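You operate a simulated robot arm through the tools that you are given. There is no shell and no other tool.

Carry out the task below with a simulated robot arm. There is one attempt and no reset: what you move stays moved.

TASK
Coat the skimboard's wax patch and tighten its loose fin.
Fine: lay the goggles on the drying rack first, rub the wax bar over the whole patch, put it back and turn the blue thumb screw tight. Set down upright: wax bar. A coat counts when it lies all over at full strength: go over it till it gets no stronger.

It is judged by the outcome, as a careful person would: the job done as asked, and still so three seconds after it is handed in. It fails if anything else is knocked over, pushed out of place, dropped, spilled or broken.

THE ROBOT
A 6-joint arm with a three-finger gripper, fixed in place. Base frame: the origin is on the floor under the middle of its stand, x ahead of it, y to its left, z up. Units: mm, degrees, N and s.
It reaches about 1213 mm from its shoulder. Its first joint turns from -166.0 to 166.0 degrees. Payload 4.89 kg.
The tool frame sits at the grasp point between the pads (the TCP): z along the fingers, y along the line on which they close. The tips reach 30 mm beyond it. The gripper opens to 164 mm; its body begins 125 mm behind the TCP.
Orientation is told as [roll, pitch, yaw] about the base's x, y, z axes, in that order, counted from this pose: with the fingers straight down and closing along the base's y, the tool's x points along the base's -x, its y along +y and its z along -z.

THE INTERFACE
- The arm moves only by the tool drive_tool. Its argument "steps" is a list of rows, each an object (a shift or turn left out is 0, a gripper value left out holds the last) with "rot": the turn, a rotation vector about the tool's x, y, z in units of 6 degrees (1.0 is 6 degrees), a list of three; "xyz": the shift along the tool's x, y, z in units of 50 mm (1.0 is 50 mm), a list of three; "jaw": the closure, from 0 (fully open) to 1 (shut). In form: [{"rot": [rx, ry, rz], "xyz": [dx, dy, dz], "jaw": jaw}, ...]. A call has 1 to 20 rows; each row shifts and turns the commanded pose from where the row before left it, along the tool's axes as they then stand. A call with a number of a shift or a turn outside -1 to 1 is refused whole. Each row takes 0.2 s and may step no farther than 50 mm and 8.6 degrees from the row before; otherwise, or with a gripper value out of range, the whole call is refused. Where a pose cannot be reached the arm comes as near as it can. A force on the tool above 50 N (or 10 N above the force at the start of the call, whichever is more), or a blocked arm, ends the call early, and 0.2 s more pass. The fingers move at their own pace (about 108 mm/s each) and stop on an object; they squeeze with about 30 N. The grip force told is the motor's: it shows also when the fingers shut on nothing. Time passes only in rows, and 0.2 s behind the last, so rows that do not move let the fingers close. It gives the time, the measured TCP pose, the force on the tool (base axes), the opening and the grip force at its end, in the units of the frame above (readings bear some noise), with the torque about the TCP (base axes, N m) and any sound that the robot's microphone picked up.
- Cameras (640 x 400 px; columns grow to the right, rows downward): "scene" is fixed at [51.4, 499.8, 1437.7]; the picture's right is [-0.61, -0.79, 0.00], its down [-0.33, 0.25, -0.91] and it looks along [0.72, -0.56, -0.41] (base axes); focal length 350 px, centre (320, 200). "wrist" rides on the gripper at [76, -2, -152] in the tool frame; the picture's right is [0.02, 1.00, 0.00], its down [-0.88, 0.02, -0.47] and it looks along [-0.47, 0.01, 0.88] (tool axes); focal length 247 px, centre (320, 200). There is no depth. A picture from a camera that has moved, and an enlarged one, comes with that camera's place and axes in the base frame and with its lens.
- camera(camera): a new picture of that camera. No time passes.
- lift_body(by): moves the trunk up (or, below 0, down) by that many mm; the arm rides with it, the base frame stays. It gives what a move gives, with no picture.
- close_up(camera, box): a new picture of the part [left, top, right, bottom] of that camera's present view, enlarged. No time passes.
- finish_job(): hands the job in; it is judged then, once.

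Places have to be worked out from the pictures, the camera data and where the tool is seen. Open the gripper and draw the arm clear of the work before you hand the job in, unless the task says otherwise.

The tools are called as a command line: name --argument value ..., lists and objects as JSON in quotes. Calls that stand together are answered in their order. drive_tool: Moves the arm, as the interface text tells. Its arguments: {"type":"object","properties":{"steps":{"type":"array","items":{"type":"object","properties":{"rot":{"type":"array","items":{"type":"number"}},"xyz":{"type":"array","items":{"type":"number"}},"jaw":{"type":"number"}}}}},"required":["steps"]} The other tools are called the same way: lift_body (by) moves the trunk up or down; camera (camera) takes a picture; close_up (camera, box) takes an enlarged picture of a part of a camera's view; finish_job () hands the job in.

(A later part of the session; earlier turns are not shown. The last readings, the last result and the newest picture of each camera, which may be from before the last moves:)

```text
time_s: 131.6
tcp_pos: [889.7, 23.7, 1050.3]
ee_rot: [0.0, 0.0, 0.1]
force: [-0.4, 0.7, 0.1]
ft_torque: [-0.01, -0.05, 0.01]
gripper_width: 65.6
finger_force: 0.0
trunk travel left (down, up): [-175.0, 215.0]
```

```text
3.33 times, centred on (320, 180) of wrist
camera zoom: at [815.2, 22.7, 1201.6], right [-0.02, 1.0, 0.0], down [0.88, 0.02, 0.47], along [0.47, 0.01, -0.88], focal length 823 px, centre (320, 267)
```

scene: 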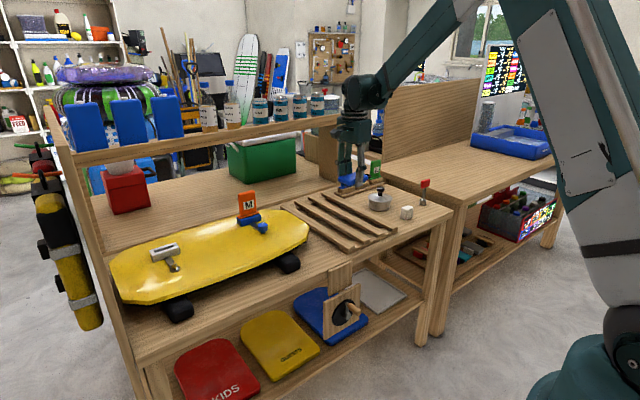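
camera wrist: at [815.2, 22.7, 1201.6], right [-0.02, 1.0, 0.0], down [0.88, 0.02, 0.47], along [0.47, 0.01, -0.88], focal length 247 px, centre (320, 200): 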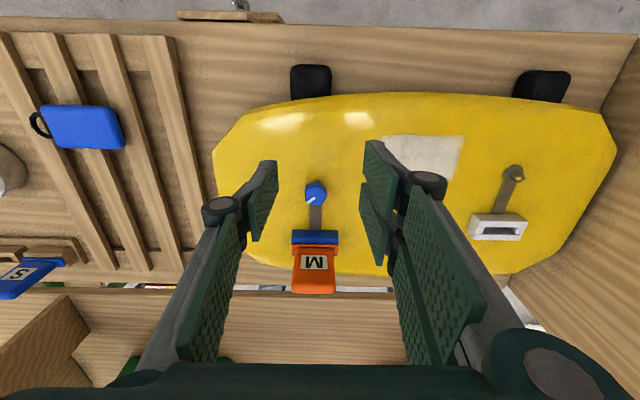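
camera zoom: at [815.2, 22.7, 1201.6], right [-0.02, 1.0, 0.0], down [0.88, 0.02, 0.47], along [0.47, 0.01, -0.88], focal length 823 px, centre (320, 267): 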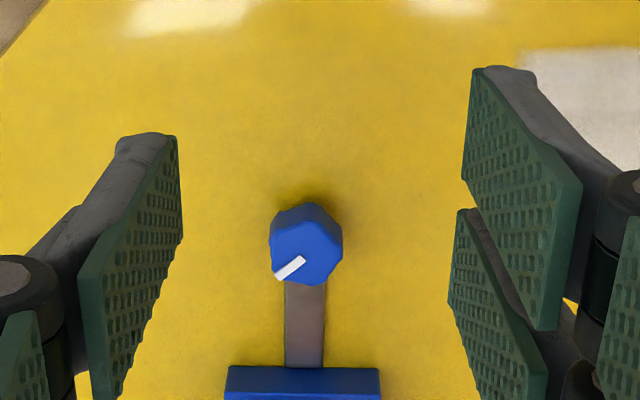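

The knob is seen at about (970, 21), with a white index mark on top. I move directly above it at z≈960 and refine the centring.

drive_tool --steps '[{"xyz": [-0.54, -0.01, 0.6]}, {"xyz": [-0.54, -0.01, 0.6]}, {"xyz": [-0.54, -0.01, 0.6]}, {}]'

close_up --camera "wrist" --box '[260, 90, 380, 210]'

close_up --camera "scene" --box '[210, 150, 310, 250]'

```text
time_s: 132.6
tcp_pos: [973.7, 24.4, 959.3]
ee_rot: [-0.1, 0.0, 0.1]
force: [0.6, -0.5, 0.1]
ft_torque: [0.01, 0.16, -0.01]
gripper_width: 65.4
finger_force: 0.1
trunk travel left (down, up): [-175.0, 215.0]
```

```text
3.33 times, centred on (320, 150) of wrist
camera zoom: at [898.5, 23.3, 1111.0], right [-0.02, 1.0, 0.0], down [0.88, 0.02, 0.47], along [0.47, 0.01, -0.88], focal length 823 px, centre (320, 367)
```

zoom: 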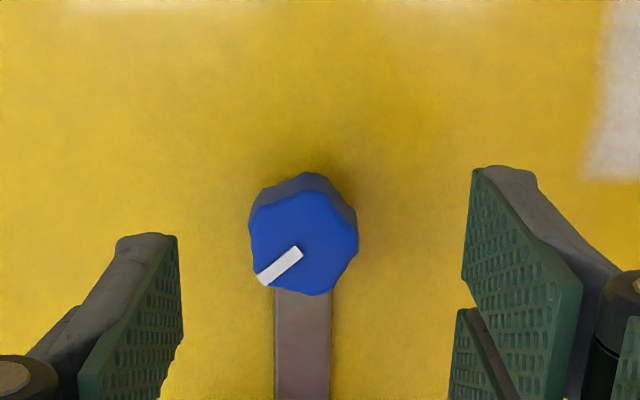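

```text
4.00 times, centred on (260, 200) of scene
camera zoom: at [51.4, 499.8, 1437.7], right [-0.61, -0.79, 0.0], down [-0.33, 0.25, -0.91], along [0.72, -0.56, -0.41], focal length 1401 px, centre (560, 200)
```

zoom: 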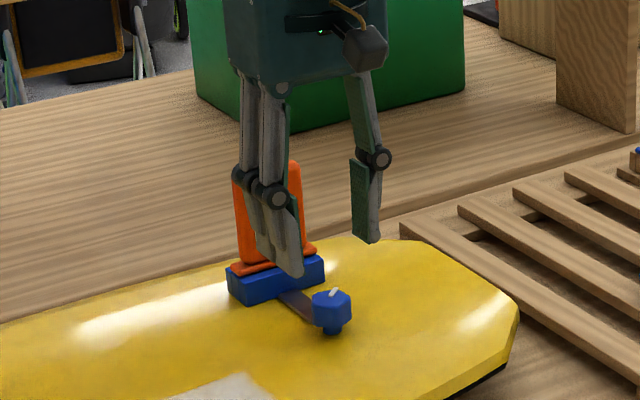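

From this view the knob centre is about 2.5 mm further in x and 4 mm lower in y than the TCP, top near z≈890. I correct and turn to yaw +60° to have a long clockwise stroke.

drive_tool --steps '[{"xyz": [-0.05, -0.084, 0]}, {"rot": [0, 0, -1]}, {"rot": [0, 0, -1]}, {"rot": [0, 0, -1]}, {"rot": [0, 0, -1]}, {"rot": [0, 0, -1]}, {"rot": [0, 0, -1]}, {"rot": [0, 0, -1]}, {"rot": [0, 0, -1]}, {"rot": [0, 0, -1]}, {"rot": [0, 0, -1]}, {}]'

camera --camera "wrist"

close_up --camera "wrist" --box '[260, 90, 380, 210]'

close_up --camera "scene" --box '[210, 150, 310, 250]'

```text
time_s: 135.2
tcp_pos: [974.2, 20.0, 960.4]
ee_rot: [-0.1, 0.0, 59.9]
force: [-0.3, -0.2, 0.5]
ft_torque: [0.01, -0.01, 0.03]
gripper_width: 65.5
finger_force: 0.1
trunk travel left (down, up): [-175.0, 215.0]
```

```text
taken
camera wrist: at [938.8, -48.5, 1111.9], right [-0.88, 0.48, 0.0], down [0.42, 0.77, 0.47], along [0.23, 0.41, -0.88], focal length 247 px, centre (320, 200)
```

wrist: 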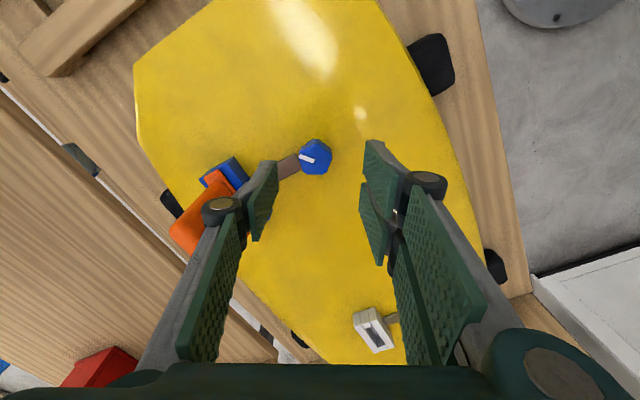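

```text
3.33 times, centred on (320, 150) of wrist
camera zoom: at [938.8, -48.5, 1111.9], right [-0.88, 0.48, 0.0], down [0.42, 0.77, 0.47], along [0.23, 0.41, -0.88], focal length 823 px, centre (320, 367)
```

zoom: 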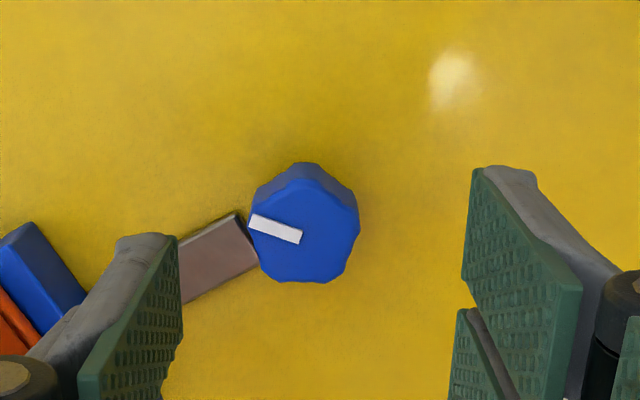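

```text
4.00 times, centred on (260, 200) of scene
camera zoom: at [51.4, 499.8, 1437.7], right [-0.61, -0.79, 0.0], down [-0.33, 0.25, -0.91], along [0.72, -0.56, -0.41], focal length 1401 px, centre (560, 200)
```

zoom: 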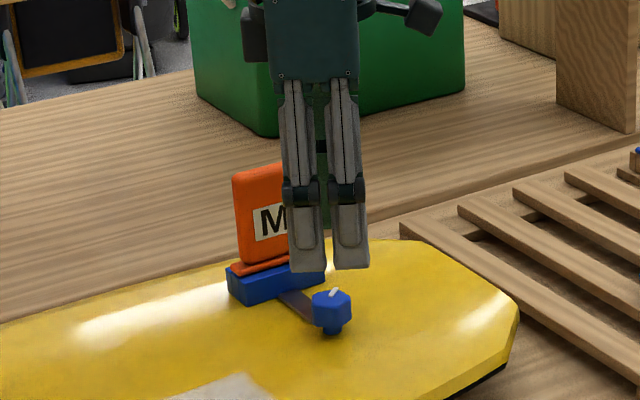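

The thumb points toward (+x, −y) here, but clear of the fin. I lower to z≈915 with the jaws still at 65 mm and compare the finger gaps on both sides of the knob.

drive_tool --steps '[{"xyz": [0, -0.03, 0.45]}, {"xyz": [0, 0, 0.45]}, {}]'

close_up --camera "wrist" --box '[230, 90, 410, 270]'

close_up --camera "scene" --box '[220, 170, 300, 250]'

```text
time_s: 136.0
tcp_pos: [974.5, 18.6, 915.4]
ee_rot: [0.0, 0.0, 60.0]
force: [-0.2, 0.2, -0.2]
ft_torque: [0.01, 0.02, 0.02]
gripper_width: 65.4
finger_force: 0.0
trunk travel left (down, up): [-175.0, 215.0]
```

```text
2.22 times, centred on (320, 180) of wrist
camera zoom: at [939.8, -48.2, 1066.9], right [-0.88, 0.48, 0.0], down [0.42, 0.77, 0.47], along [0.23, 0.41, -0.88], focal length 549 px, centre (320, 244)
```

zoom: 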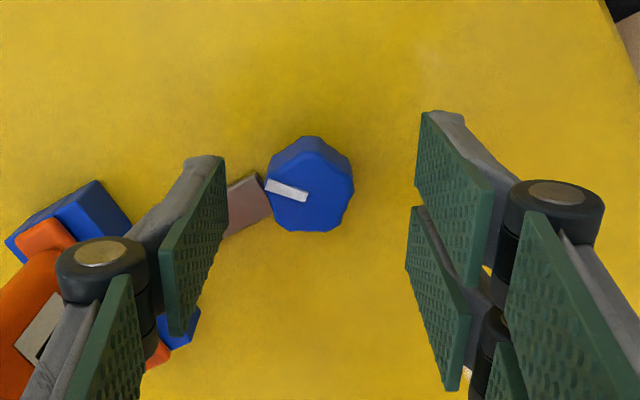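

```text
5.00 times, centred on (260, 210) of scene
camera zoom: at [51.4, 499.8, 1437.7], right [-0.61, -0.79, 0.0], down [-0.33, 0.25, -0.91], along [0.72, -0.56, -0.41], focal length 1751 px, centre (620, 150)
```

zoom: 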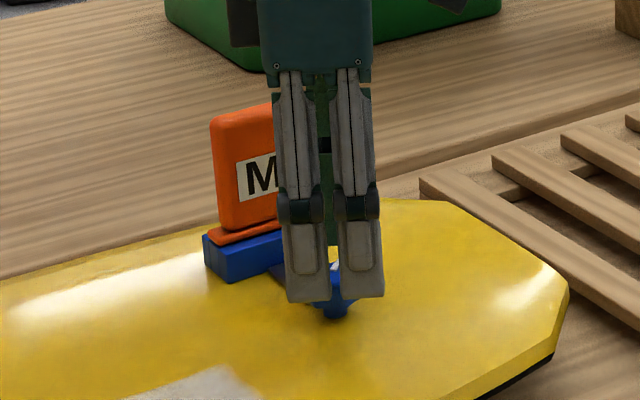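

The knob is about 4 mm toward the thumb side. I shift 4 mm along tool −y, lower to z≈896, and look again.

drive_tool --steps '[{"xyz": [0, -0.08, 0]}, {"xyz": [0, 0, 0.2]}, {"xyz": [0, 0, 0.18]}, {}]'

close_up --camera "wrist" --box '[230, 90, 410, 270]'

close_up --camera "scene" --box '[230, 190, 290, 250]'

```text
time_s: 137.0
tcp_pos: [978.5, 16.7, 894.9]
ee_rot: [0.0, -0.1, 60.1]
force: [0.0, -0.1, -1.2]
ft_torque: [-0.03, 0.0, 0.0]
gripper_width: 65.5
finger_force: 0.1
trunk travel left (down, up): [-175.0, 215.0]
```

```text
2.22 times, centred on (320, 180) of wrist
camera zoom: at [943.9, -50.6, 1047.3], right [-0.88, 0.48, 0.0], down [0.42, 0.77, 0.47], along [0.23, 0.41, -0.88], focal length 549 px, centre (320, 244)
```

zoom: 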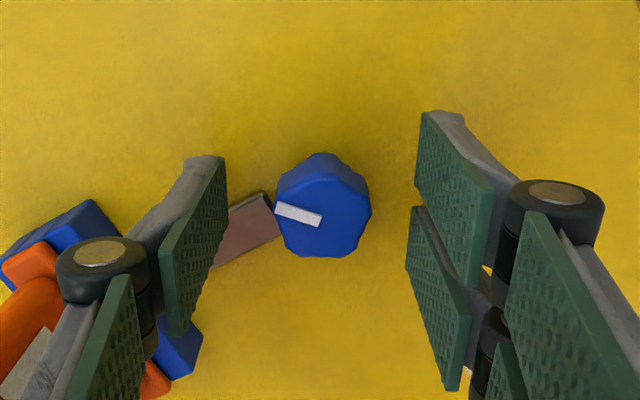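

```text
6.67 times, centred on (260, 220) of scene
camera zoom: at [51.4, 499.8, 1437.7], right [-0.61, -0.79, 0.0], down [-0.33, 0.25, -0.91], along [0.72, -0.56, -0.41], focal length 2335 px, centre (720, 67)
```

zoom: 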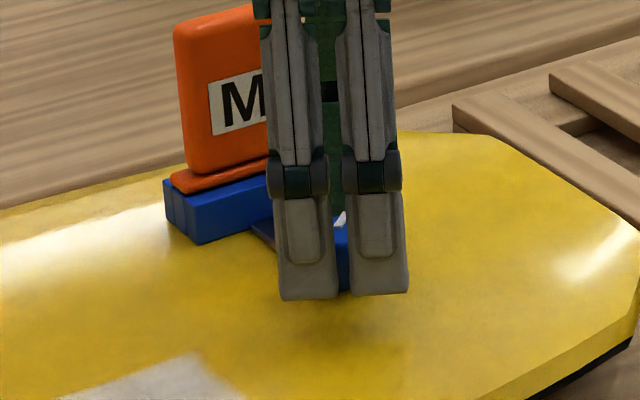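

The knob is now centred between the fingers. I close on it and check the side forces.

drive_tool --steps '[{"jaw": 0.72}, {"jaw": 0.8}, {"jaw": 1.0}, {"jaw": 1.0}, {"jaw": 1.0}]'

close_up --camera "wrist" --box '[230, 90, 410, 270]'

close_up --camera "scene" --box '[230, 190, 290, 250]'

```text
time_s: 138.2
tcp_pos: [978.7, 16.5, 896.4]
ee_rot: [0.0, 0.0, 60.0]
force: [-17.9, 5.8, -7.3]
ft_torque: [0.19, 0.48, 0.05]
gripper_width: 33.2
finger_force: 45.4
trunk travel left (down, up): [-175.0, 215.0]
```

```text
2.22 times, centred on (320, 180) of wrist
camera zoom: at [943.4, -50.2, 1047.5], right [-0.88, 0.48, 0.0], down [0.42, 0.77, 0.47], along [0.23, 0.41, -0.88], focal length 549 px, centre (320, 244)
```

zoom: 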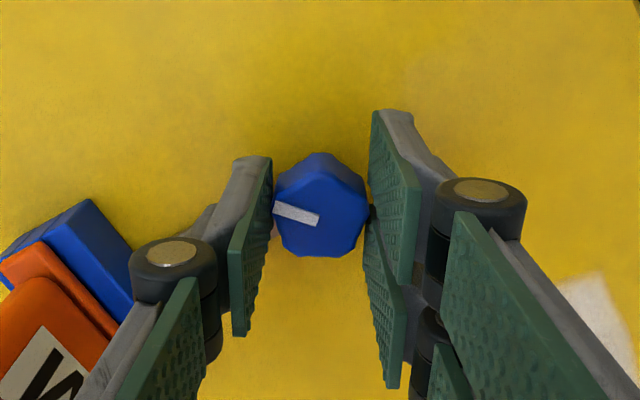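

```text
6.67 times, centred on (260, 220) of scene
camera zoom: at [51.4, 499.8, 1437.7], right [-0.61, -0.79, 0.0], down [-0.33, 0.25, -0.91], along [0.72, -0.56, -0.41], focal length 2335 px, centre (720, 67)
```

zoom: 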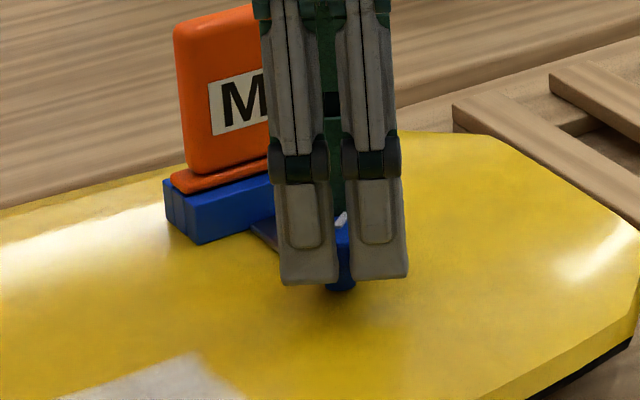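

The side force (about 19 N toward tool +y) shows I'm about 1.5 mm off. I shift the tool by +1.5 mm along its y and recheck.

drive_tool --steps '[{"xyz": [0, 0.03, 0]}]'

```text
time_s: 138.6
tcp_pos: [979.3, 16.5, 896.1]
ee_rot: [-0.1, 0.0, 60.0]
force: [5.8, 3.9, -2.8]
ft_torque: [-0.19, -0.1, -0.01]
gripper_width: 33.0
finger_force: 44.9
trunk travel left (down, up): [-175.0, 215.0]
```

Side force is small now. I start turning clockwise (tightening) by 12° and watch the torque and the mark.

drive_tool --steps '[{"rot": [0, 0, 0.7]}, {"rot": [0, 0, 0.7]}, {"rot": [0, 0, 0.6]}]'

close_up --camera "wrist" --box '[230, 90, 410, 270]'

```text
time_s: 139.4
tcp_pos: [977.3, 17.3, 896.3]
ee_rot: [0.0, 0.0, 47.8]
force: [20.7, 4.5, 4.1]
ft_torque: [0.06, -0.49, -0.06]
gripper_width: 33.2
finger_force: 45.3
trunk travel left (down, up): [-175.0, 215.0]
```

```text
2.22 times, centred on (320, 180) of wrist
camera zoom: at [929.3, -40.6, 1047.4], right [-0.76, 0.65, 0.0], down [0.58, 0.67, 0.47], along [0.31, 0.36, -0.88], focal length 549 px, centre (320, 244)
```

zoom: 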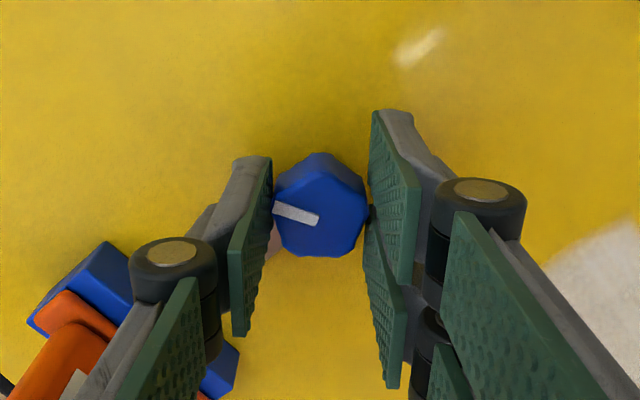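

The knob turns with the gripper at low torque. I correct about 1.5 mm in +x to relieve the side force and continue turning 24°.

drive_tool --steps '[{"xyz": [-0.02, -0.022, 0]}, {"rot": [0, 0, 0.8]}, {"rot": [0, 0, 0.8]}, {"rot": [0, 0, 0.8]}, {"rot": [0, 0, 0.8]}, {"rot": [0, 0, 0.8]}]'

```text
time_s: 140.8
tcp_pos: [977.6, 18.2, 895.7]
ee_rot: [0.0, -0.1, 23.9]
force: [-21.7, 21.1, -12.3]
ft_torque: [0.31, 1.15, 0.1]
gripper_width: 33.0
finger_force: 45.1
trunk travel left (down, up): [-175.0, 215.0]
```

Side force rose to about 30 N toward (−x, +y) and the screw pulls down slightly. I shift about (−1.2, +1.2) mm and 0.5 mm down, then check.

drive_tool --steps '[{"xyz": [0.012, 0.032, 0.01]}]'

close_up --camera "wrist" --box '[230, 90, 410, 270]'

close_up --camera "scene" --box '[220, 170, 300, 250]'

```text
time_s: 141.2
tcp_pos: [978.5, 18.4, 896.0]
ee_rot: [0.1, 0.0, 24.0]
force: [-3.7, 19.4, -1.9]
ft_torque: [0.39, 0.57, 0.06]
gripper_width: 32.9
finger_force: 45.7
trunk travel left (down, up): [-175.0, 215.0]
```

```text
2.22 times, centred on (320, 180) of wrist
camera zoom: at [910.5, -13.6, 1047.4], right [-0.43, 0.9, 0.0], down [0.8, 0.38, 0.47], along [0.43, 0.2, -0.88], focal length 549 px, centre (320, 244)
```

zoom: 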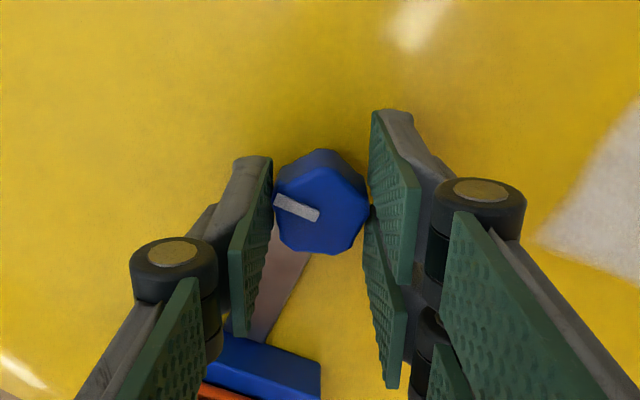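

```text
5.00 times, centred on (260, 210) of scene
camera zoom: at [51.4, 499.8, 1437.7], right [-0.61, -0.79, 0.0], down [-0.33, 0.25, -0.91], along [0.72, -0.56, -0.41], focal length 1751 px, centre (620, 150)
```

zoom: 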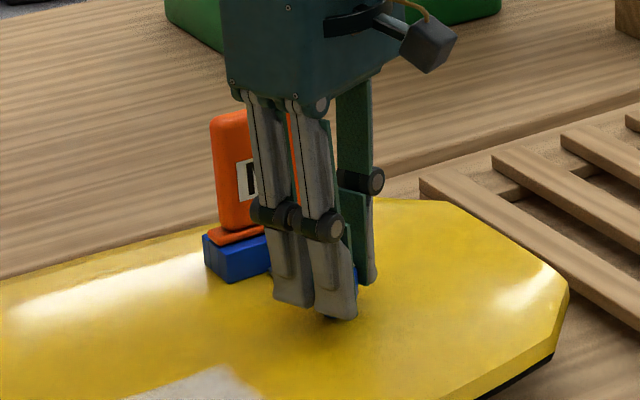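

Turning well so far (36° done). I shift +1 mm in y and continue 24° more.

drive_tool --steps '[{"xyz": [-0.008, 0.018, 0]}, {"rot": [0, 0, 0.8]}, {"rot": [0, 0, 0.8]}, {"rot": [0, 0, 0.8]}, {"rot": [0, 0, 0.8]}, {"rot": [0, 0, 0.8]}]'

```text
time_s: 142.6
tcp_pos: [977.6, 19.8, 896.3]
ee_rot: [0.0, 0.0, -0.1]
force: [22.2, 19.7, 19.2]
ft_torque: [0.65, -1.19, 0.08]
gripper_width: 32.8
finger_force: 45.1
trunk travel left (down, up): [-175.0, 215.0]
```

drive_tool --steps '[{"xyz": [-0.022, 0.018, -0.012]}]'

close_up --camera "wrist" --box '[230, 90, 410, 270]'

```text
time_s: 143.0
tcp_pos: [978.0, 18.8, 896.3]
ee_rot: [0.0, 0.0, -0.1]
force: [12.8, 14.9, 11.0]
ft_torque: [0.52, -1.11, 0.01]
gripper_width: 32.8
finger_force: 45.2
trunk travel left (down, up): [-175.0, 215.0]
```

```text
2.22 times, centred on (320, 180) of wrist
camera zoom: at [903.3, 18.4, 1047.5], right [-0.02, 1.0, 0.0], down [0.88, 0.02, 0.47], along [0.47, 0.01, -0.88], focal length 549 px, centre (320, 244)
```

zoom: 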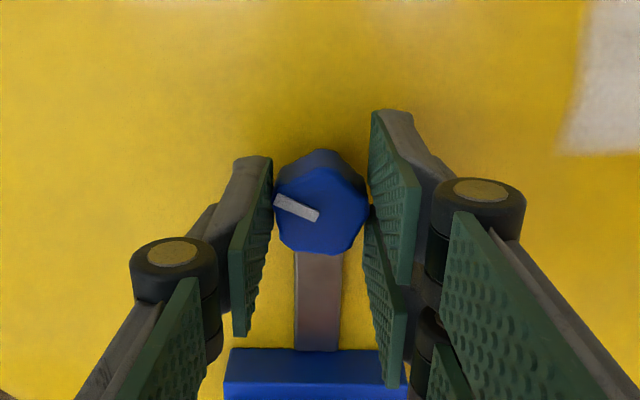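

Still turning freely (60° done, torque near zero). I continue with a small correction and 24° more.

drive_tool --steps '[{"xyz": [-0.014, 0.016, -0.006]}, {"rot": [0, 0, 0.8]}, {"rot": [0, 0, 0.8]}, {"rot": [0, 0, 0.8]}, {"rot": [0, 0, 0.8]}, {"rot": [0, 0, 0.8]}]'

```text
time_s: 144.4
tcp_pos: [978.2, 20.9, 896.3]
ee_rot: [-0.1, 0.1, -24.1]
force: [-38.1, 1.2, -18.2]
ft_torque: [0.02, 1.18, 0.02]
gripper_width: 33.1
finger_force: 45.0
trunk travel left (down, up): [-175.0, 215.0]
```

drive_tool --steps '[{"xyz": [0.034, -0.015, 0.01]}]'

close_up --camera "wrist" --box '[230, 90, 410, 270]'

```text
time_s: 144.8
tcp_pos: [977.6, 20.1, 894.7]
ee_rot: [0.0, -0.1, -24.1]
force: [-16.9, -0.2, -6.6]
ft_torque: [0.2, 1.1, -0.02]
gripper_width: 32.7
finger_force: 45.2
trunk travel left (down, up): [-175.0, 215.0]
```

```text
2.22 times, centred on (320, 180) of wrist
camera zoom: at [909.4, 50.3, 1047.5], right [0.39, 0.92, 0.0], down [0.81, -0.34, 0.47], along [0.44, -0.18, -0.88], focal length 549 px, centre (320, 244)
```

zoom: 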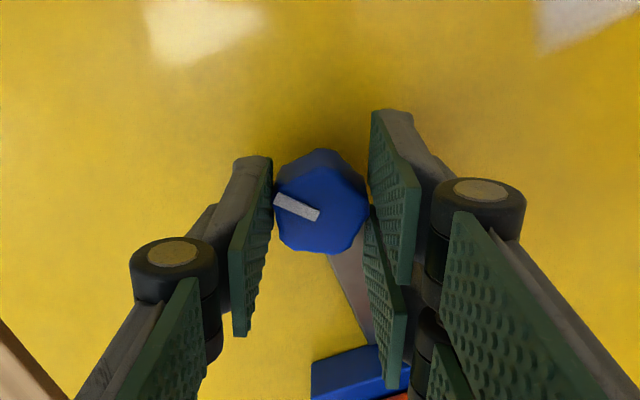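

84° done, knob still following. I continue with another 24°, after a further 1 mm correction in −x.

drive_tool --steps '[{"xyz": [0.018, -0.008, 0.004]}, {"rot": [0, 0, 0.8]}, {"rot": [0, 0, 0.8]}, {"rot": [0, 0, 0.8]}, {"rot": [0, 0, 0.8]}, {"rot": [0, 0, 0.8]}]'

```text
time_s: 146.1
tcp_pos: [978.3, 21.5, 896.2]
ee_rot: [0.1, -0.1, -43.5]
force: [5.5, 2.8, 1.2]
ft_torque: [0.38, -0.11, 0.04]
gripper_width: 32.7
finger_force: 44.8
trunk travel left (down, up): [-175.0, 215.0]
stopped in row 6: the force on the tool passed its limit at 52 N (the readings are from after the stop); the commanded pose is now the measured one
```

The call stopped at a 52 N force peak at yaw −43.5°; forces have relaxed. I look whether the knob still followed or has come tight.

close_up --camera "wrist" --box '[230, 90, 410, 270]'

close_up --camera "scene" --box '[220, 170, 300, 250]'

```text
2.22 times, centred on (320, 180) of wrist
camera zoom: at [923.2, 72.4, 1047.3], right [0.67, 0.74, 0.0], down [0.65, -0.59, 0.47], along [0.35, -0.32, -0.88], focal length 549 px, centre (320, 244)
```

zoom: 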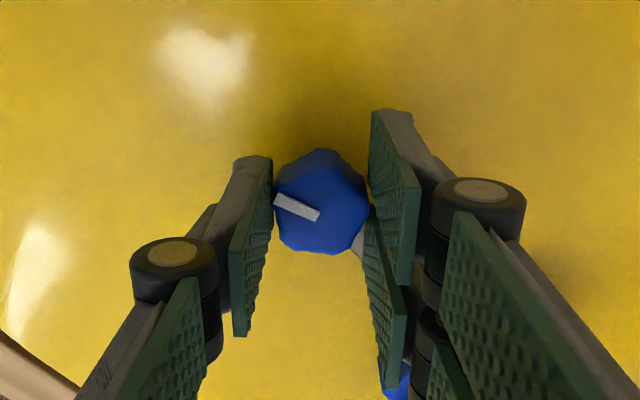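

```text
5.00 times, centred on (260, 210) of scene
camera zoom: at [51.4, 499.8, 1437.7], right [-0.61, -0.79, 0.0], down [-0.33, 0.25, -0.91], along [0.72, -0.56, -0.41], focal length 1751 px, centre (620, 150)
```

zoom: 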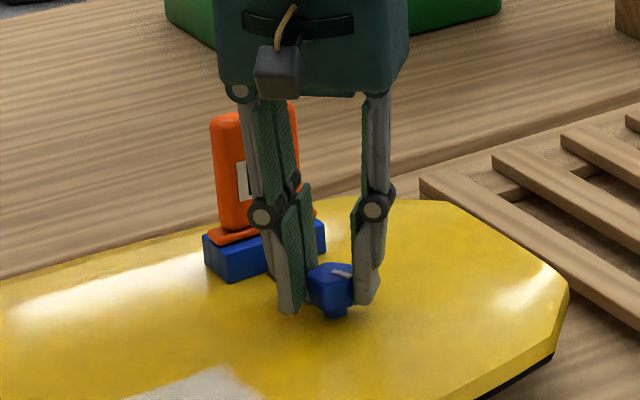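

The knob still follows the gripper, so it was only a side-force peak. I continue with smaller steps and watch.

drive_tool --steps '[{"rot": [0, 0, 0.7]}, {"rot": [0, 0, 0.7]}, {"rot": [0, 0, 0.7]}]'

```text
time_s: 146.9
tcp_pos: [978.7, 20.5, 896.0]
ee_rot: [0.3, -0.2, -56.0]
force: [15.2, 11.7, 10.1]
ft_torque: [-0.14, -0.64, 0.05]
gripper_width: 33.0
finger_force: 44.9
trunk travel left (down, up): [-175.0, 215.0]
```

About 116° turned so far, still without resistance torque. I open slightly (to ~44 mm), rotate the gripper back to yaw +60° around the knob, and will regrip.

drive_tool --steps '[{"jaw": 0.73}, {"jaw": 0.73}, {}]'

close_up --camera "wrist" --box '[230, 90, 410, 270]'

close_up --camera "scene" --box '[220, 170, 300, 250]'

```text
time_s: 147.7
tcp_pos: [978.7, 20.5, 895.4]
ee_rot: [0.1, -0.1, -56.1]
force: [0.1, -0.4, -0.1]
ft_torque: [-0.02, 0.01, -0.02]
gripper_width: 44.3
finger_force: 0.0
trunk travel left (down, up): [-175.0, 215.0]
```

```text
2.22 times, centred on (320, 180) of wrist
camera zoom: at [935.7, 82.9, 1047.1], right [0.82, 0.58, 0.0], down [0.51, -0.72, 0.47], along [0.27, -0.39, -0.88], focal length 549 px, centre (320, 244)
```

zoom: 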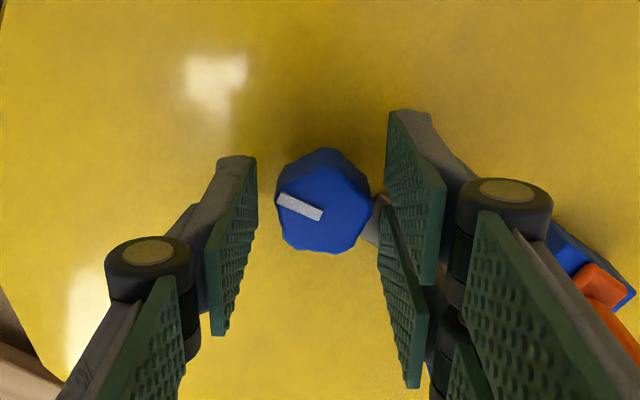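

```text
5.00 times, centred on (260, 210) of scene
camera zoom: at [51.4, 499.8, 1437.7], right [-0.61, -0.79, 0.0], down [-0.33, 0.25, -0.91], along [0.72, -0.56, -0.41], focal length 1751 px, centre (620, 150)
```

zoom: 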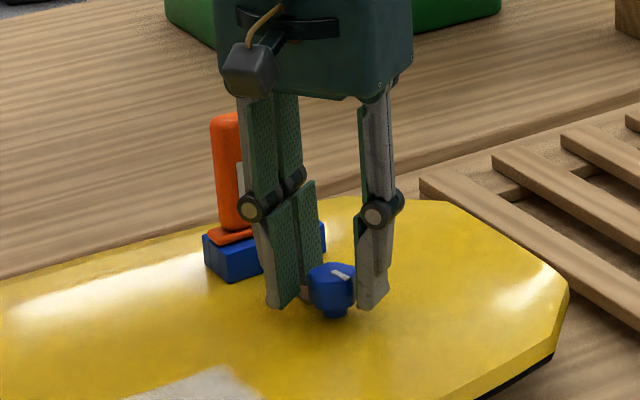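

Knob is released and centred between the pads. I rotate back 114° in place.

drive_tool --steps '[{"rot": [0, 0, -1]}, {"rot": [0, 0, -1]}, {"rot": [0, 0, -1]}, {"rot": [0, 0, -1]}, {"rot": [0, 0, -1]}, {"rot": [0, 0, -1]}, {"rot": [0, 0, -1]}, {"rot": [0, 0, -1]}, {"rot": [0, 0, -1]}, {"rot": [0, 0, -1]}, {"rot": [0, 0, -1]}, {"rot": [0, 0, -1]}, {"rot": [0, 0, -1]}, {"rot": [0, 0, -1]}, {"rot": [0, 0, -1]}, {"rot": [0, 0, -1]}, {"rot": [0, 0, -1]}, {"rot": [0, 0, -1]}, {"rot": [0, 0, -1]}]'

close_up --camera "wrist" --box '[230, 90, 410, 270]'

```text
time_s: 151.7
tcp_pos: [979.3, 20.1, 896.6]
ee_rot: [-0.1, -0.1, 58.0]
force: [0.3, 0.4, -0.2]
ft_torque: [0.0, 0.01, 0.01]
gripper_width: 44.1
finger_force: 0.1
trunk travel left (down, up): [-175.0, 215.0]
```

```text
2.22 times, centred on (320, 180) of wrist
camera zoom: at [940.7, -44.7, 1047.8], right [-0.86, 0.51, 0.0], down [0.45, 0.76, 0.47], along [0.24, 0.41, -0.88], focal length 549 px, centre (320, 244)
```

zoom: 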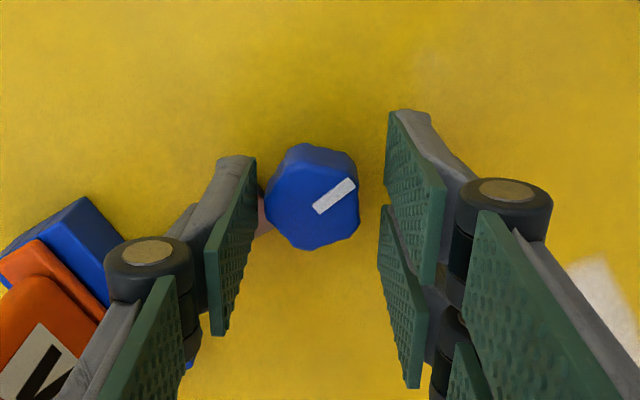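

The knob kept its new angle (mark moved), and sits about 2 mm toward the thumb. I recentre by 2 mm and grip again.

drive_tool --steps '[{"xyz": [0.004, -0.038, 0]}, {"jaw": 0.8}, {"jaw": 1.0}, {"jaw": 1.0}, {"jaw": 1.0}]'

```text
time_s: 152.9
tcp_pos: [980.1, 20.4, 894.9]
ee_rot: [-0.1, -0.1, 57.9]
force: [12.2, -3.4, 2.4]
ft_torque: [-0.11, -0.39, 0.01]
gripper_width: 32.6
finger_force: 45.2
trunk travel left (down, up): [-175.0, 215.0]
```

Gripped with small side force. I turn another 24° clockwise.

drive_tool --steps '[{"xyz": [-0.005, -0.012, 0]}, {"rot": [0, 0, 0.8]}, {"rot": [0, 0, 0.8]}, {"rot": [0, 0, 0.8]}, {"rot": [0, 0, 0.8]}, {"rot": [0, 0, 0.8]}]'

```text
time_s: 154.3
tcp_pos: [981.2, 19.4, 895.7]
ee_rot: [0.0, -0.1, 33.8]
force: [0.0, 0.2, -0.3]
ft_torque: [-0.12, 0.2, 0.63]
gripper_width: 32.8
finger_force: 44.4
trunk travel left (down, up): [-175.0, 215.0]
```

Torque about z has risen to 0.63 N·m: it is starting to tighten. I look and turn a bit further.

close_up --camera "wrist" --box '[230, 90, 410, 270]'

drive_tool --steps '[{"rot": [0, 0, 0.7]}, {"rot": [0, 0, 0.7]}, {"rot": [0, 0, 0.7]}]'

close_up --camera "wrist" --box '[230, 90, 410, 270]'

```text
2.22 times, centred on (320, 180) of wrist
camera zoom: at [919.0, -24.4, 1047.1], right [-0.58, 0.82, 0.0], down [0.72, 0.51, 0.48], along [0.39, 0.27, -0.88], focal length 549 px, centre (320, 244)
```

zoom: 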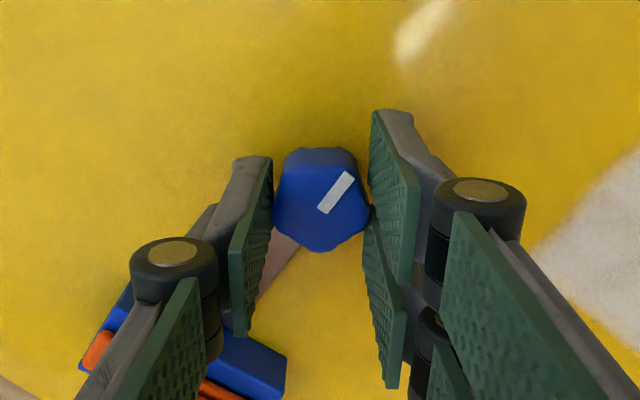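

```text
time_s: 155.1
tcp_pos: [980.2, 20.6, 896.6]
ee_rot: [0.0, -0.1, 21.2]
force: [-5.9, -3.0, -9.5]
ft_torque: [-0.02, 0.17, 0.62]
gripper_width: 32.9
finger_force: 45.0
trunk travel left (down, up): [-175.0, 215.0]
```

```text
2.22 times, centred on (320, 180) of wrist
camera zoom: at [911.1, -9.8, 1047.3], right [-0.38, 0.92, 0.0], down [0.81, 0.34, 0.47], along [0.44, 0.18, -0.88], focal length 549 px, centre (320, 244)
```

zoom: 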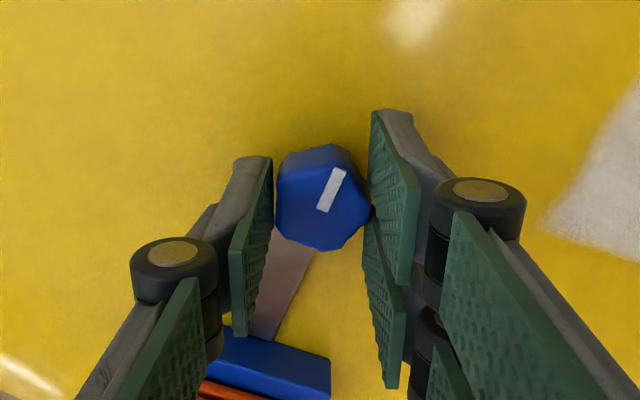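

The mark now turns less than the gripper: the screw resists at 0.62 N·m and the pads start slipping. I turn on a further 18° to see whether it still advances.

drive_tool --steps '[{"rot": [0, 0, 0.75]}, {"rot": [0, 0, 0.75]}, {"rot": [0, 0, 0.75]}, {"rot": [0, 0, 0.75]}]'

close_up --camera "wrist" --box '[230, 90, 410, 270]'

close_up --camera "wrist" --box '[295, 140, 345, 190]'

```text
time_s: 156.1
tcp_pos: [981.0, 20.0, 896.5]
ee_rot: [0.0, -0.2, 3.3]
force: [-3.9, -5.0, -5.5]
ft_torque: [-0.2, 0.12, 0.62]
gripper_width: 33.0
finger_force: 45.1
trunk travel left (down, up): [-175.0, 215.0]
```

```text
2.22 times, centred on (320, 180) of wrist
camera zoom: at [905.7, 13.4, 1047.9], right [-0.08, 1.0, 0.0], down [0.88, 0.07, 0.48], along [0.47, 0.04, -0.88], focal length 549 px, centre (320, 244)
```

zoom: 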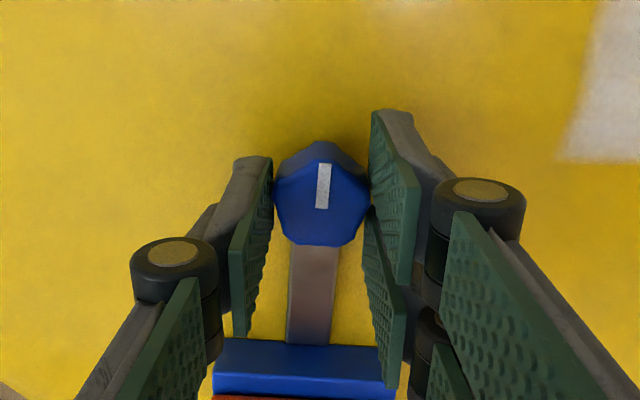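

```text
8.00 times, centred on (320, 165) of wrist
camera zoom: at [905.7, 13.4, 1047.9], right [-0.08, 1.0, 0.0], down [0.88, 0.07, 0.48], along [0.47, 0.04, -0.88], focal length 1976 px, centre (320, 480)
```

zoom: 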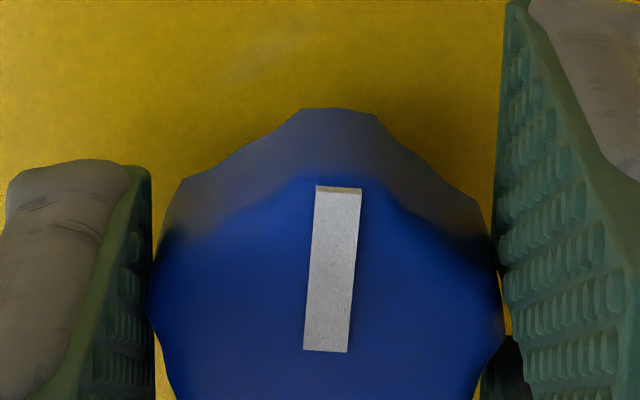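

The mark now stays at the same base direction (pointing to −x, about 180°) while the gripper slips: the screw has stopped after about 127°. To be sure it is tight and not just slipping, I release, turn back and twist once more with a fresh grip.

drive_tool --steps '[{"jaw": 0.73}, {"jaw": 0.73}, {"rot": [0, 0, -1]}, {"rot": [0, 0, -1]}, {"rot": [0, 0, -1]}, {"rot": [0, 0, -1]}, {"rot": [0, 0, -1]}, {"rot": [0, 0, -1]}, {}]'

close_up --camera "wrist" --box '[280, 130, 360, 210]'

close_up --camera "scene" --box '[230, 180, 290, 240]'

```text
time_s: 158.1
tcp_pos: [980.1, 20.2, 895.8]
ee_rot: [-0.1, -0.1, 39.4]
force: [0.1, -0.3, -0.2]
ft_torque: [0.01, 0.01, -0.01]
gripper_width: 44.0
finger_force: 0.1
trunk travel left (down, up): [-175.0, 215.0]
```

```text
5.00 times, centred on (320, 170) of wrist
camera zoom: at [924.0, -30.1, 1047.4], right [-0.65, 0.76, 0.0], down [0.67, 0.57, 0.48], along [0.36, 0.31, -0.88], focal length 1235 px, centre (320, 350)
```

zoom: 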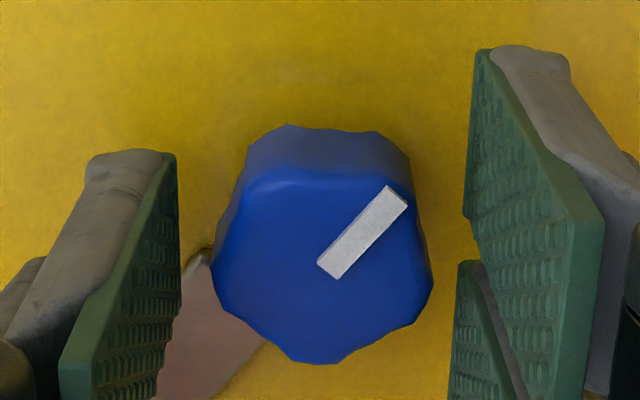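

```text
6.67 times, centred on (260, 210) of scene
camera zoom: at [51.4, 499.8, 1437.7], right [-0.61, -0.79, 0.0], down [-0.33, 0.25, -0.91], along [0.72, -0.56, -0.41], focal length 2335 px, centre (720, 133)
```

zoom: 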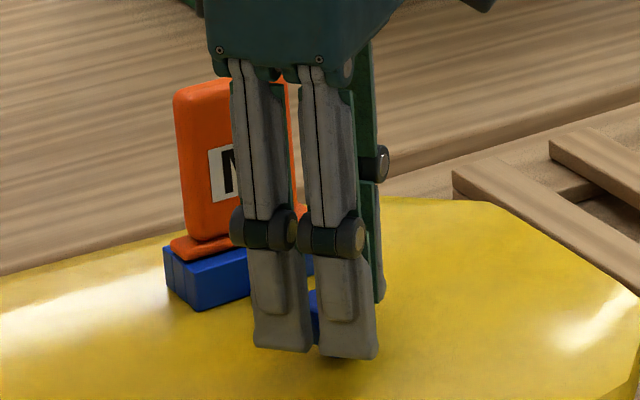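

The mark is at about 181° now. I regrip here and twist clockwise again, watching the mark and torque.

drive_tool --steps '[{"xyz": [0, -0.02, 0], "jaw": 1.0}, {"jaw": 1.0}, {"jaw": 1.0}, {"rot": [0, 0, 0.6]}, {"rot": [0, 0, 0.6]}, {"rot": [0, 0, 0.6]}]'

close_up --camera "wrist" --box '[280, 130, 360, 210]'

drive_tool --steps '[{"rot": [0, 0, 0.7]}, {"rot": [0, 0, 0.7]}, {"rot": [0, 0, 0.7]}]'

close_up --camera "wrist" --box '[280, 130, 360, 210]'

```text
time_s: 159.5
tcp_pos: [980.9, 19.4, 896.1]
ee_rot: [-0.2, -0.1, 28.4]
force: [-18.5, 12.9, -3.5]
ft_torque: [0.28, 0.63, 0.64]
gripper_width: 32.6
finger_force: 45.1
trunk travel left (down, up): [-175.0, 215.0]
```

```text
5.00 times, centred on (320, 170) of wrist
camera zoom: at [915.3, -18.4, 1048.0], right [-0.5, 0.87, 0.0], down [0.76, 0.44, 0.48], along [0.41, 0.23, -0.88], focal length 1235 px, centre (320, 350)
```

zoom: 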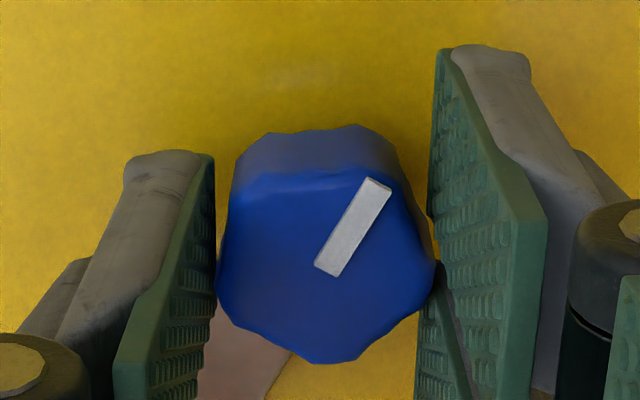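

```text
time_s: 160.3
tcp_pos: [980.0, 19.6, 896.3]
ee_rot: [0.1, -0.2, 16.0]
force: [-24.4, 13.8, 1.0]
ft_torque: [0.42, 0.93, 0.72]
gripper_width: 32.8
finger_force: 45.1
trunk travel left (down, up): [-175.0, 215.0]
```

```text
5.00 times, centred on (320, 170) of wrist
camera zoom: at [908.4, -2.9, 1048.1], right [-0.29, 0.96, 0.0], down [0.84, 0.26, 0.48], along [0.45, 0.14, -0.88], focal length 1235 px, centre (320, 350)
```

zoom: 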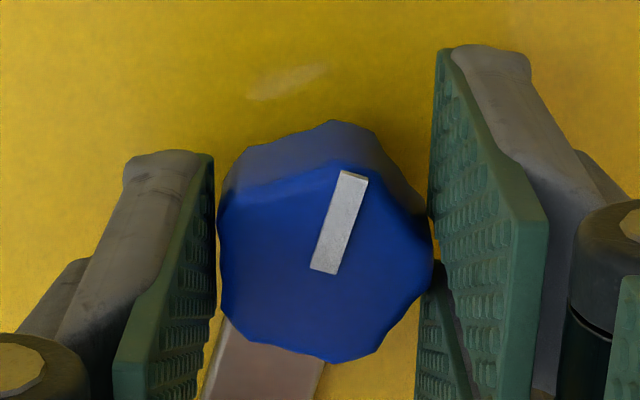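

The mark stays at about 181° under 0.7 N·m: the screw is tight. I open the jaws, rise straight up and check everything.

drive_tool --steps '[{"jaw": 0.7}, {"jaw": 0.65}, {}, {"xyz": [0, 0, -0.3]}, {"xyz": [0, 0, -0.6]}, {"xyz": [0, 0, -0.8]}, {"xyz": [0, 0, -0.8]}, {"xyz": [0, 0, -0.8]}]'

camera --camera "wrist"

close_up --camera "scene" --box '[220, 180, 300, 250]'

```text
time_s: 162.1
tcp_pos: [979.1, 20.9, 1062.0]
ee_rot: [0.0, -0.1, 15.8]
force: [0.2, 0.0, -1.5]
ft_torque: [-0.02, 0.1, 0.03]
gripper_width: 57.3
finger_force: 0.1
trunk travel left (down, up): [-175.0, 215.0]
```

```text
taken
camera wrist: at [907.5, -2.5, 1212.9], right [-0.29, 0.96, 0.0], down [0.84, 0.26, 0.48], along [0.45, 0.14, -0.88], focal length 247 px, centre (320, 200)
```

wrist: 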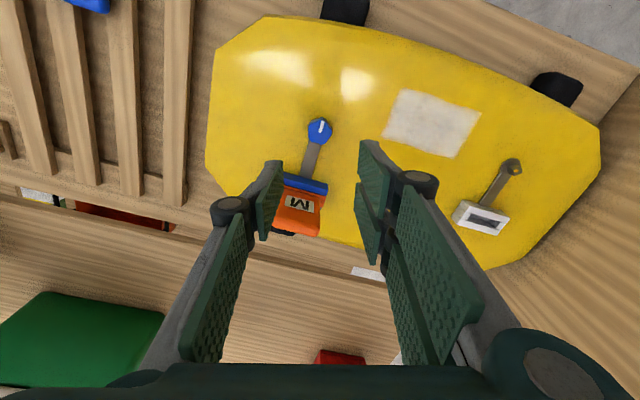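

```text
5.71 times, centred on (260, 215) of scene
camera zoom: at [51.4, 499.8, 1437.7], right [-0.61, -0.79, 0.0], down [-0.33, 0.25, -0.91], along [0.72, -0.56, -0.41], focal length 2001 px, centre (663, 114)
```

zoom: 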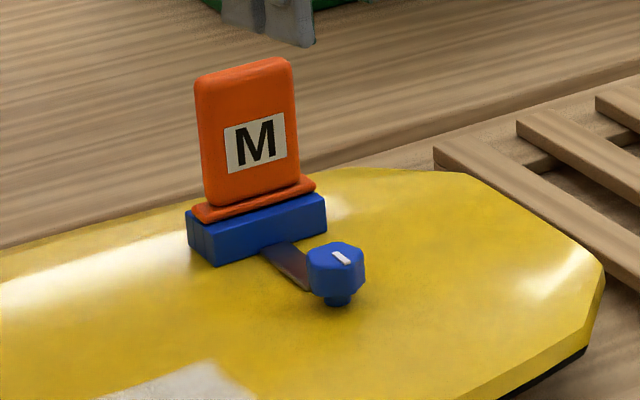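

Fin and screw look good. I zoom in on the wax coat from this clear viewpoint to confirm it is even right to the edges.

close_up --camera "wrist" --box '[370, 70, 500, 170]'

close_up --camera "scene" --box '[200, 240, 256, 272]'

camera --camera "scene"

```text
4.00 times, centred on (435, 120) of wrist
camera zoom: at [907.5, -2.5, 1212.9], right [-0.29, 0.96, 0.0], down [0.84, 0.26, 0.48], along [0.45, 0.14, -0.88], focal length 988 px, centre (-140, 520)
```

zoom: 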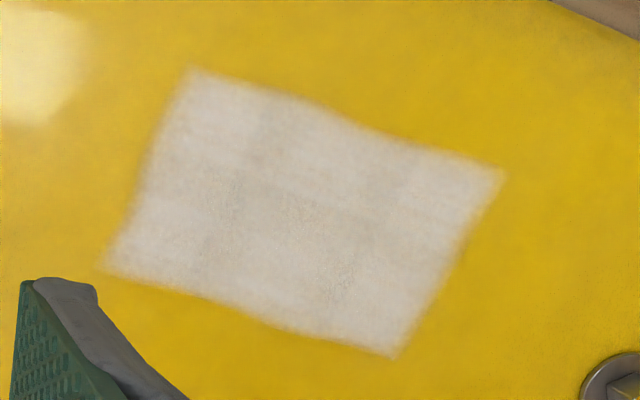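

```text
11.43 times, centred on (228, 256) of scene
camera zoom: at [51.4, 499.8, 1437.7], right [-0.61, -0.79, 0.0], down [-0.33, 0.25, -0.91], along [0.72, -0.56, -0.41], focal length 4003 px, centre (1371, -440)
```

zoom: 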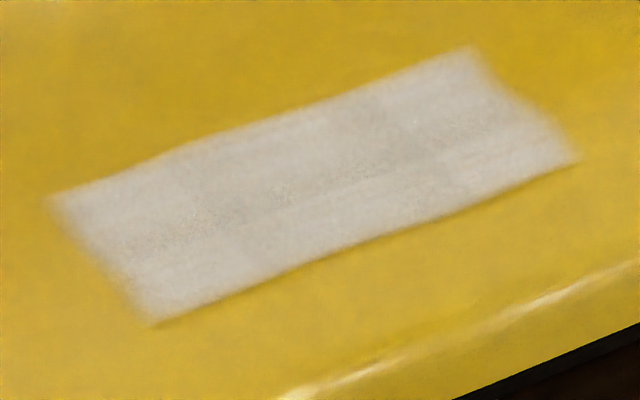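

```text
taken
```

scene: 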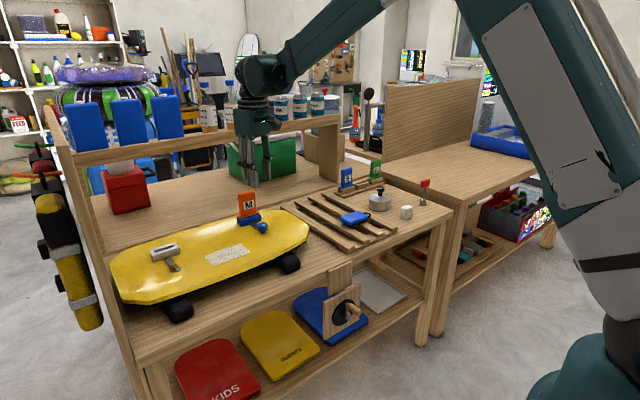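

The coat seems made of a few fields with faint seams; I zoom further to compare their whiteness.

close_up --camera "scene" --box '[203, 243, 230, 270]'

close_up --camera "scene" --box '[225, 240, 252, 267]'

close_up --camera "wrist" --box '[385, 80, 485, 165]'

```text
14.81 times, centred on (216, 256) of scene
camera zoom: at [51.4, 499.8, 1437.7], right [-0.61, -0.79, 0.0], down [-0.33, 0.25, -0.91], along [0.72, -0.56, -0.41], focal length 5188 px, centre (1853, -637)
```

zoom: 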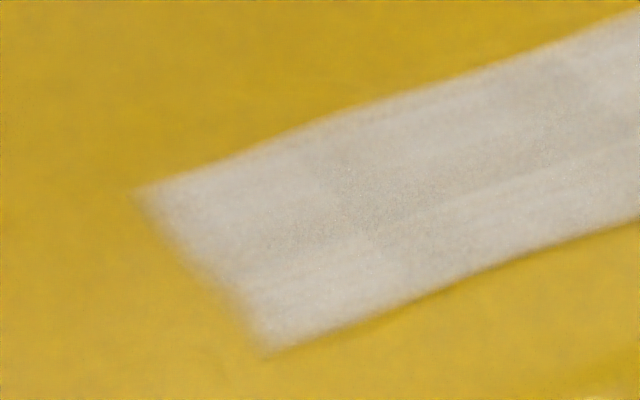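

```text
14.81 times, centred on (238, 254) of scene
camera zoom: at [51.4, 499.8, 1437.7], right [-0.61, -0.79, 0.0], down [-0.33, 0.25, -0.91], along [0.72, -0.56, -0.41], focal length 5188 px, centre (1527, -593)
```

zoom: 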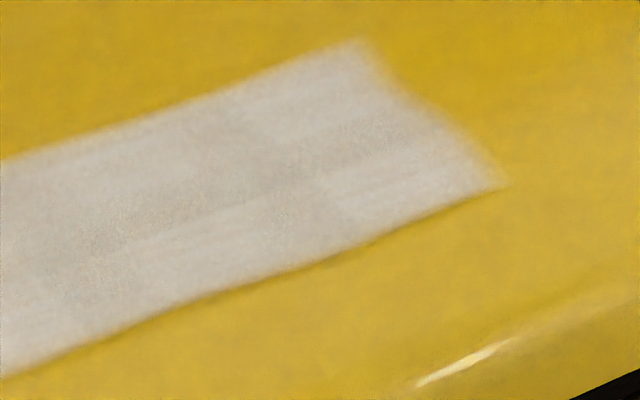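

```text
4.71 times, centred on (435, 122) of wrist
camera zoom: at [907.5, -2.5, 1212.9], right [-0.29, 0.96, 0.0], down [0.84, 0.26, 0.48], along [0.45, 0.14, -0.88], focal length 1162 px, centre (-221, 565)
```

zoom: 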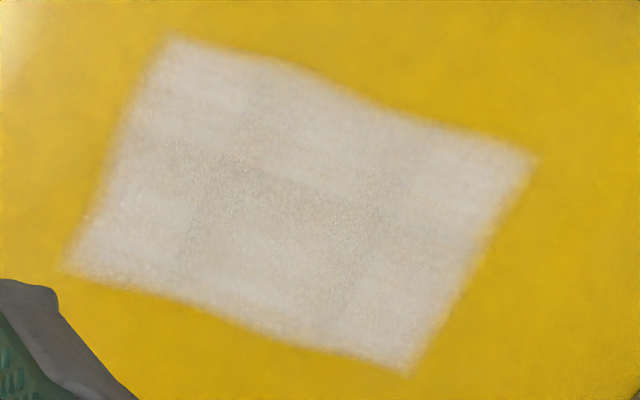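

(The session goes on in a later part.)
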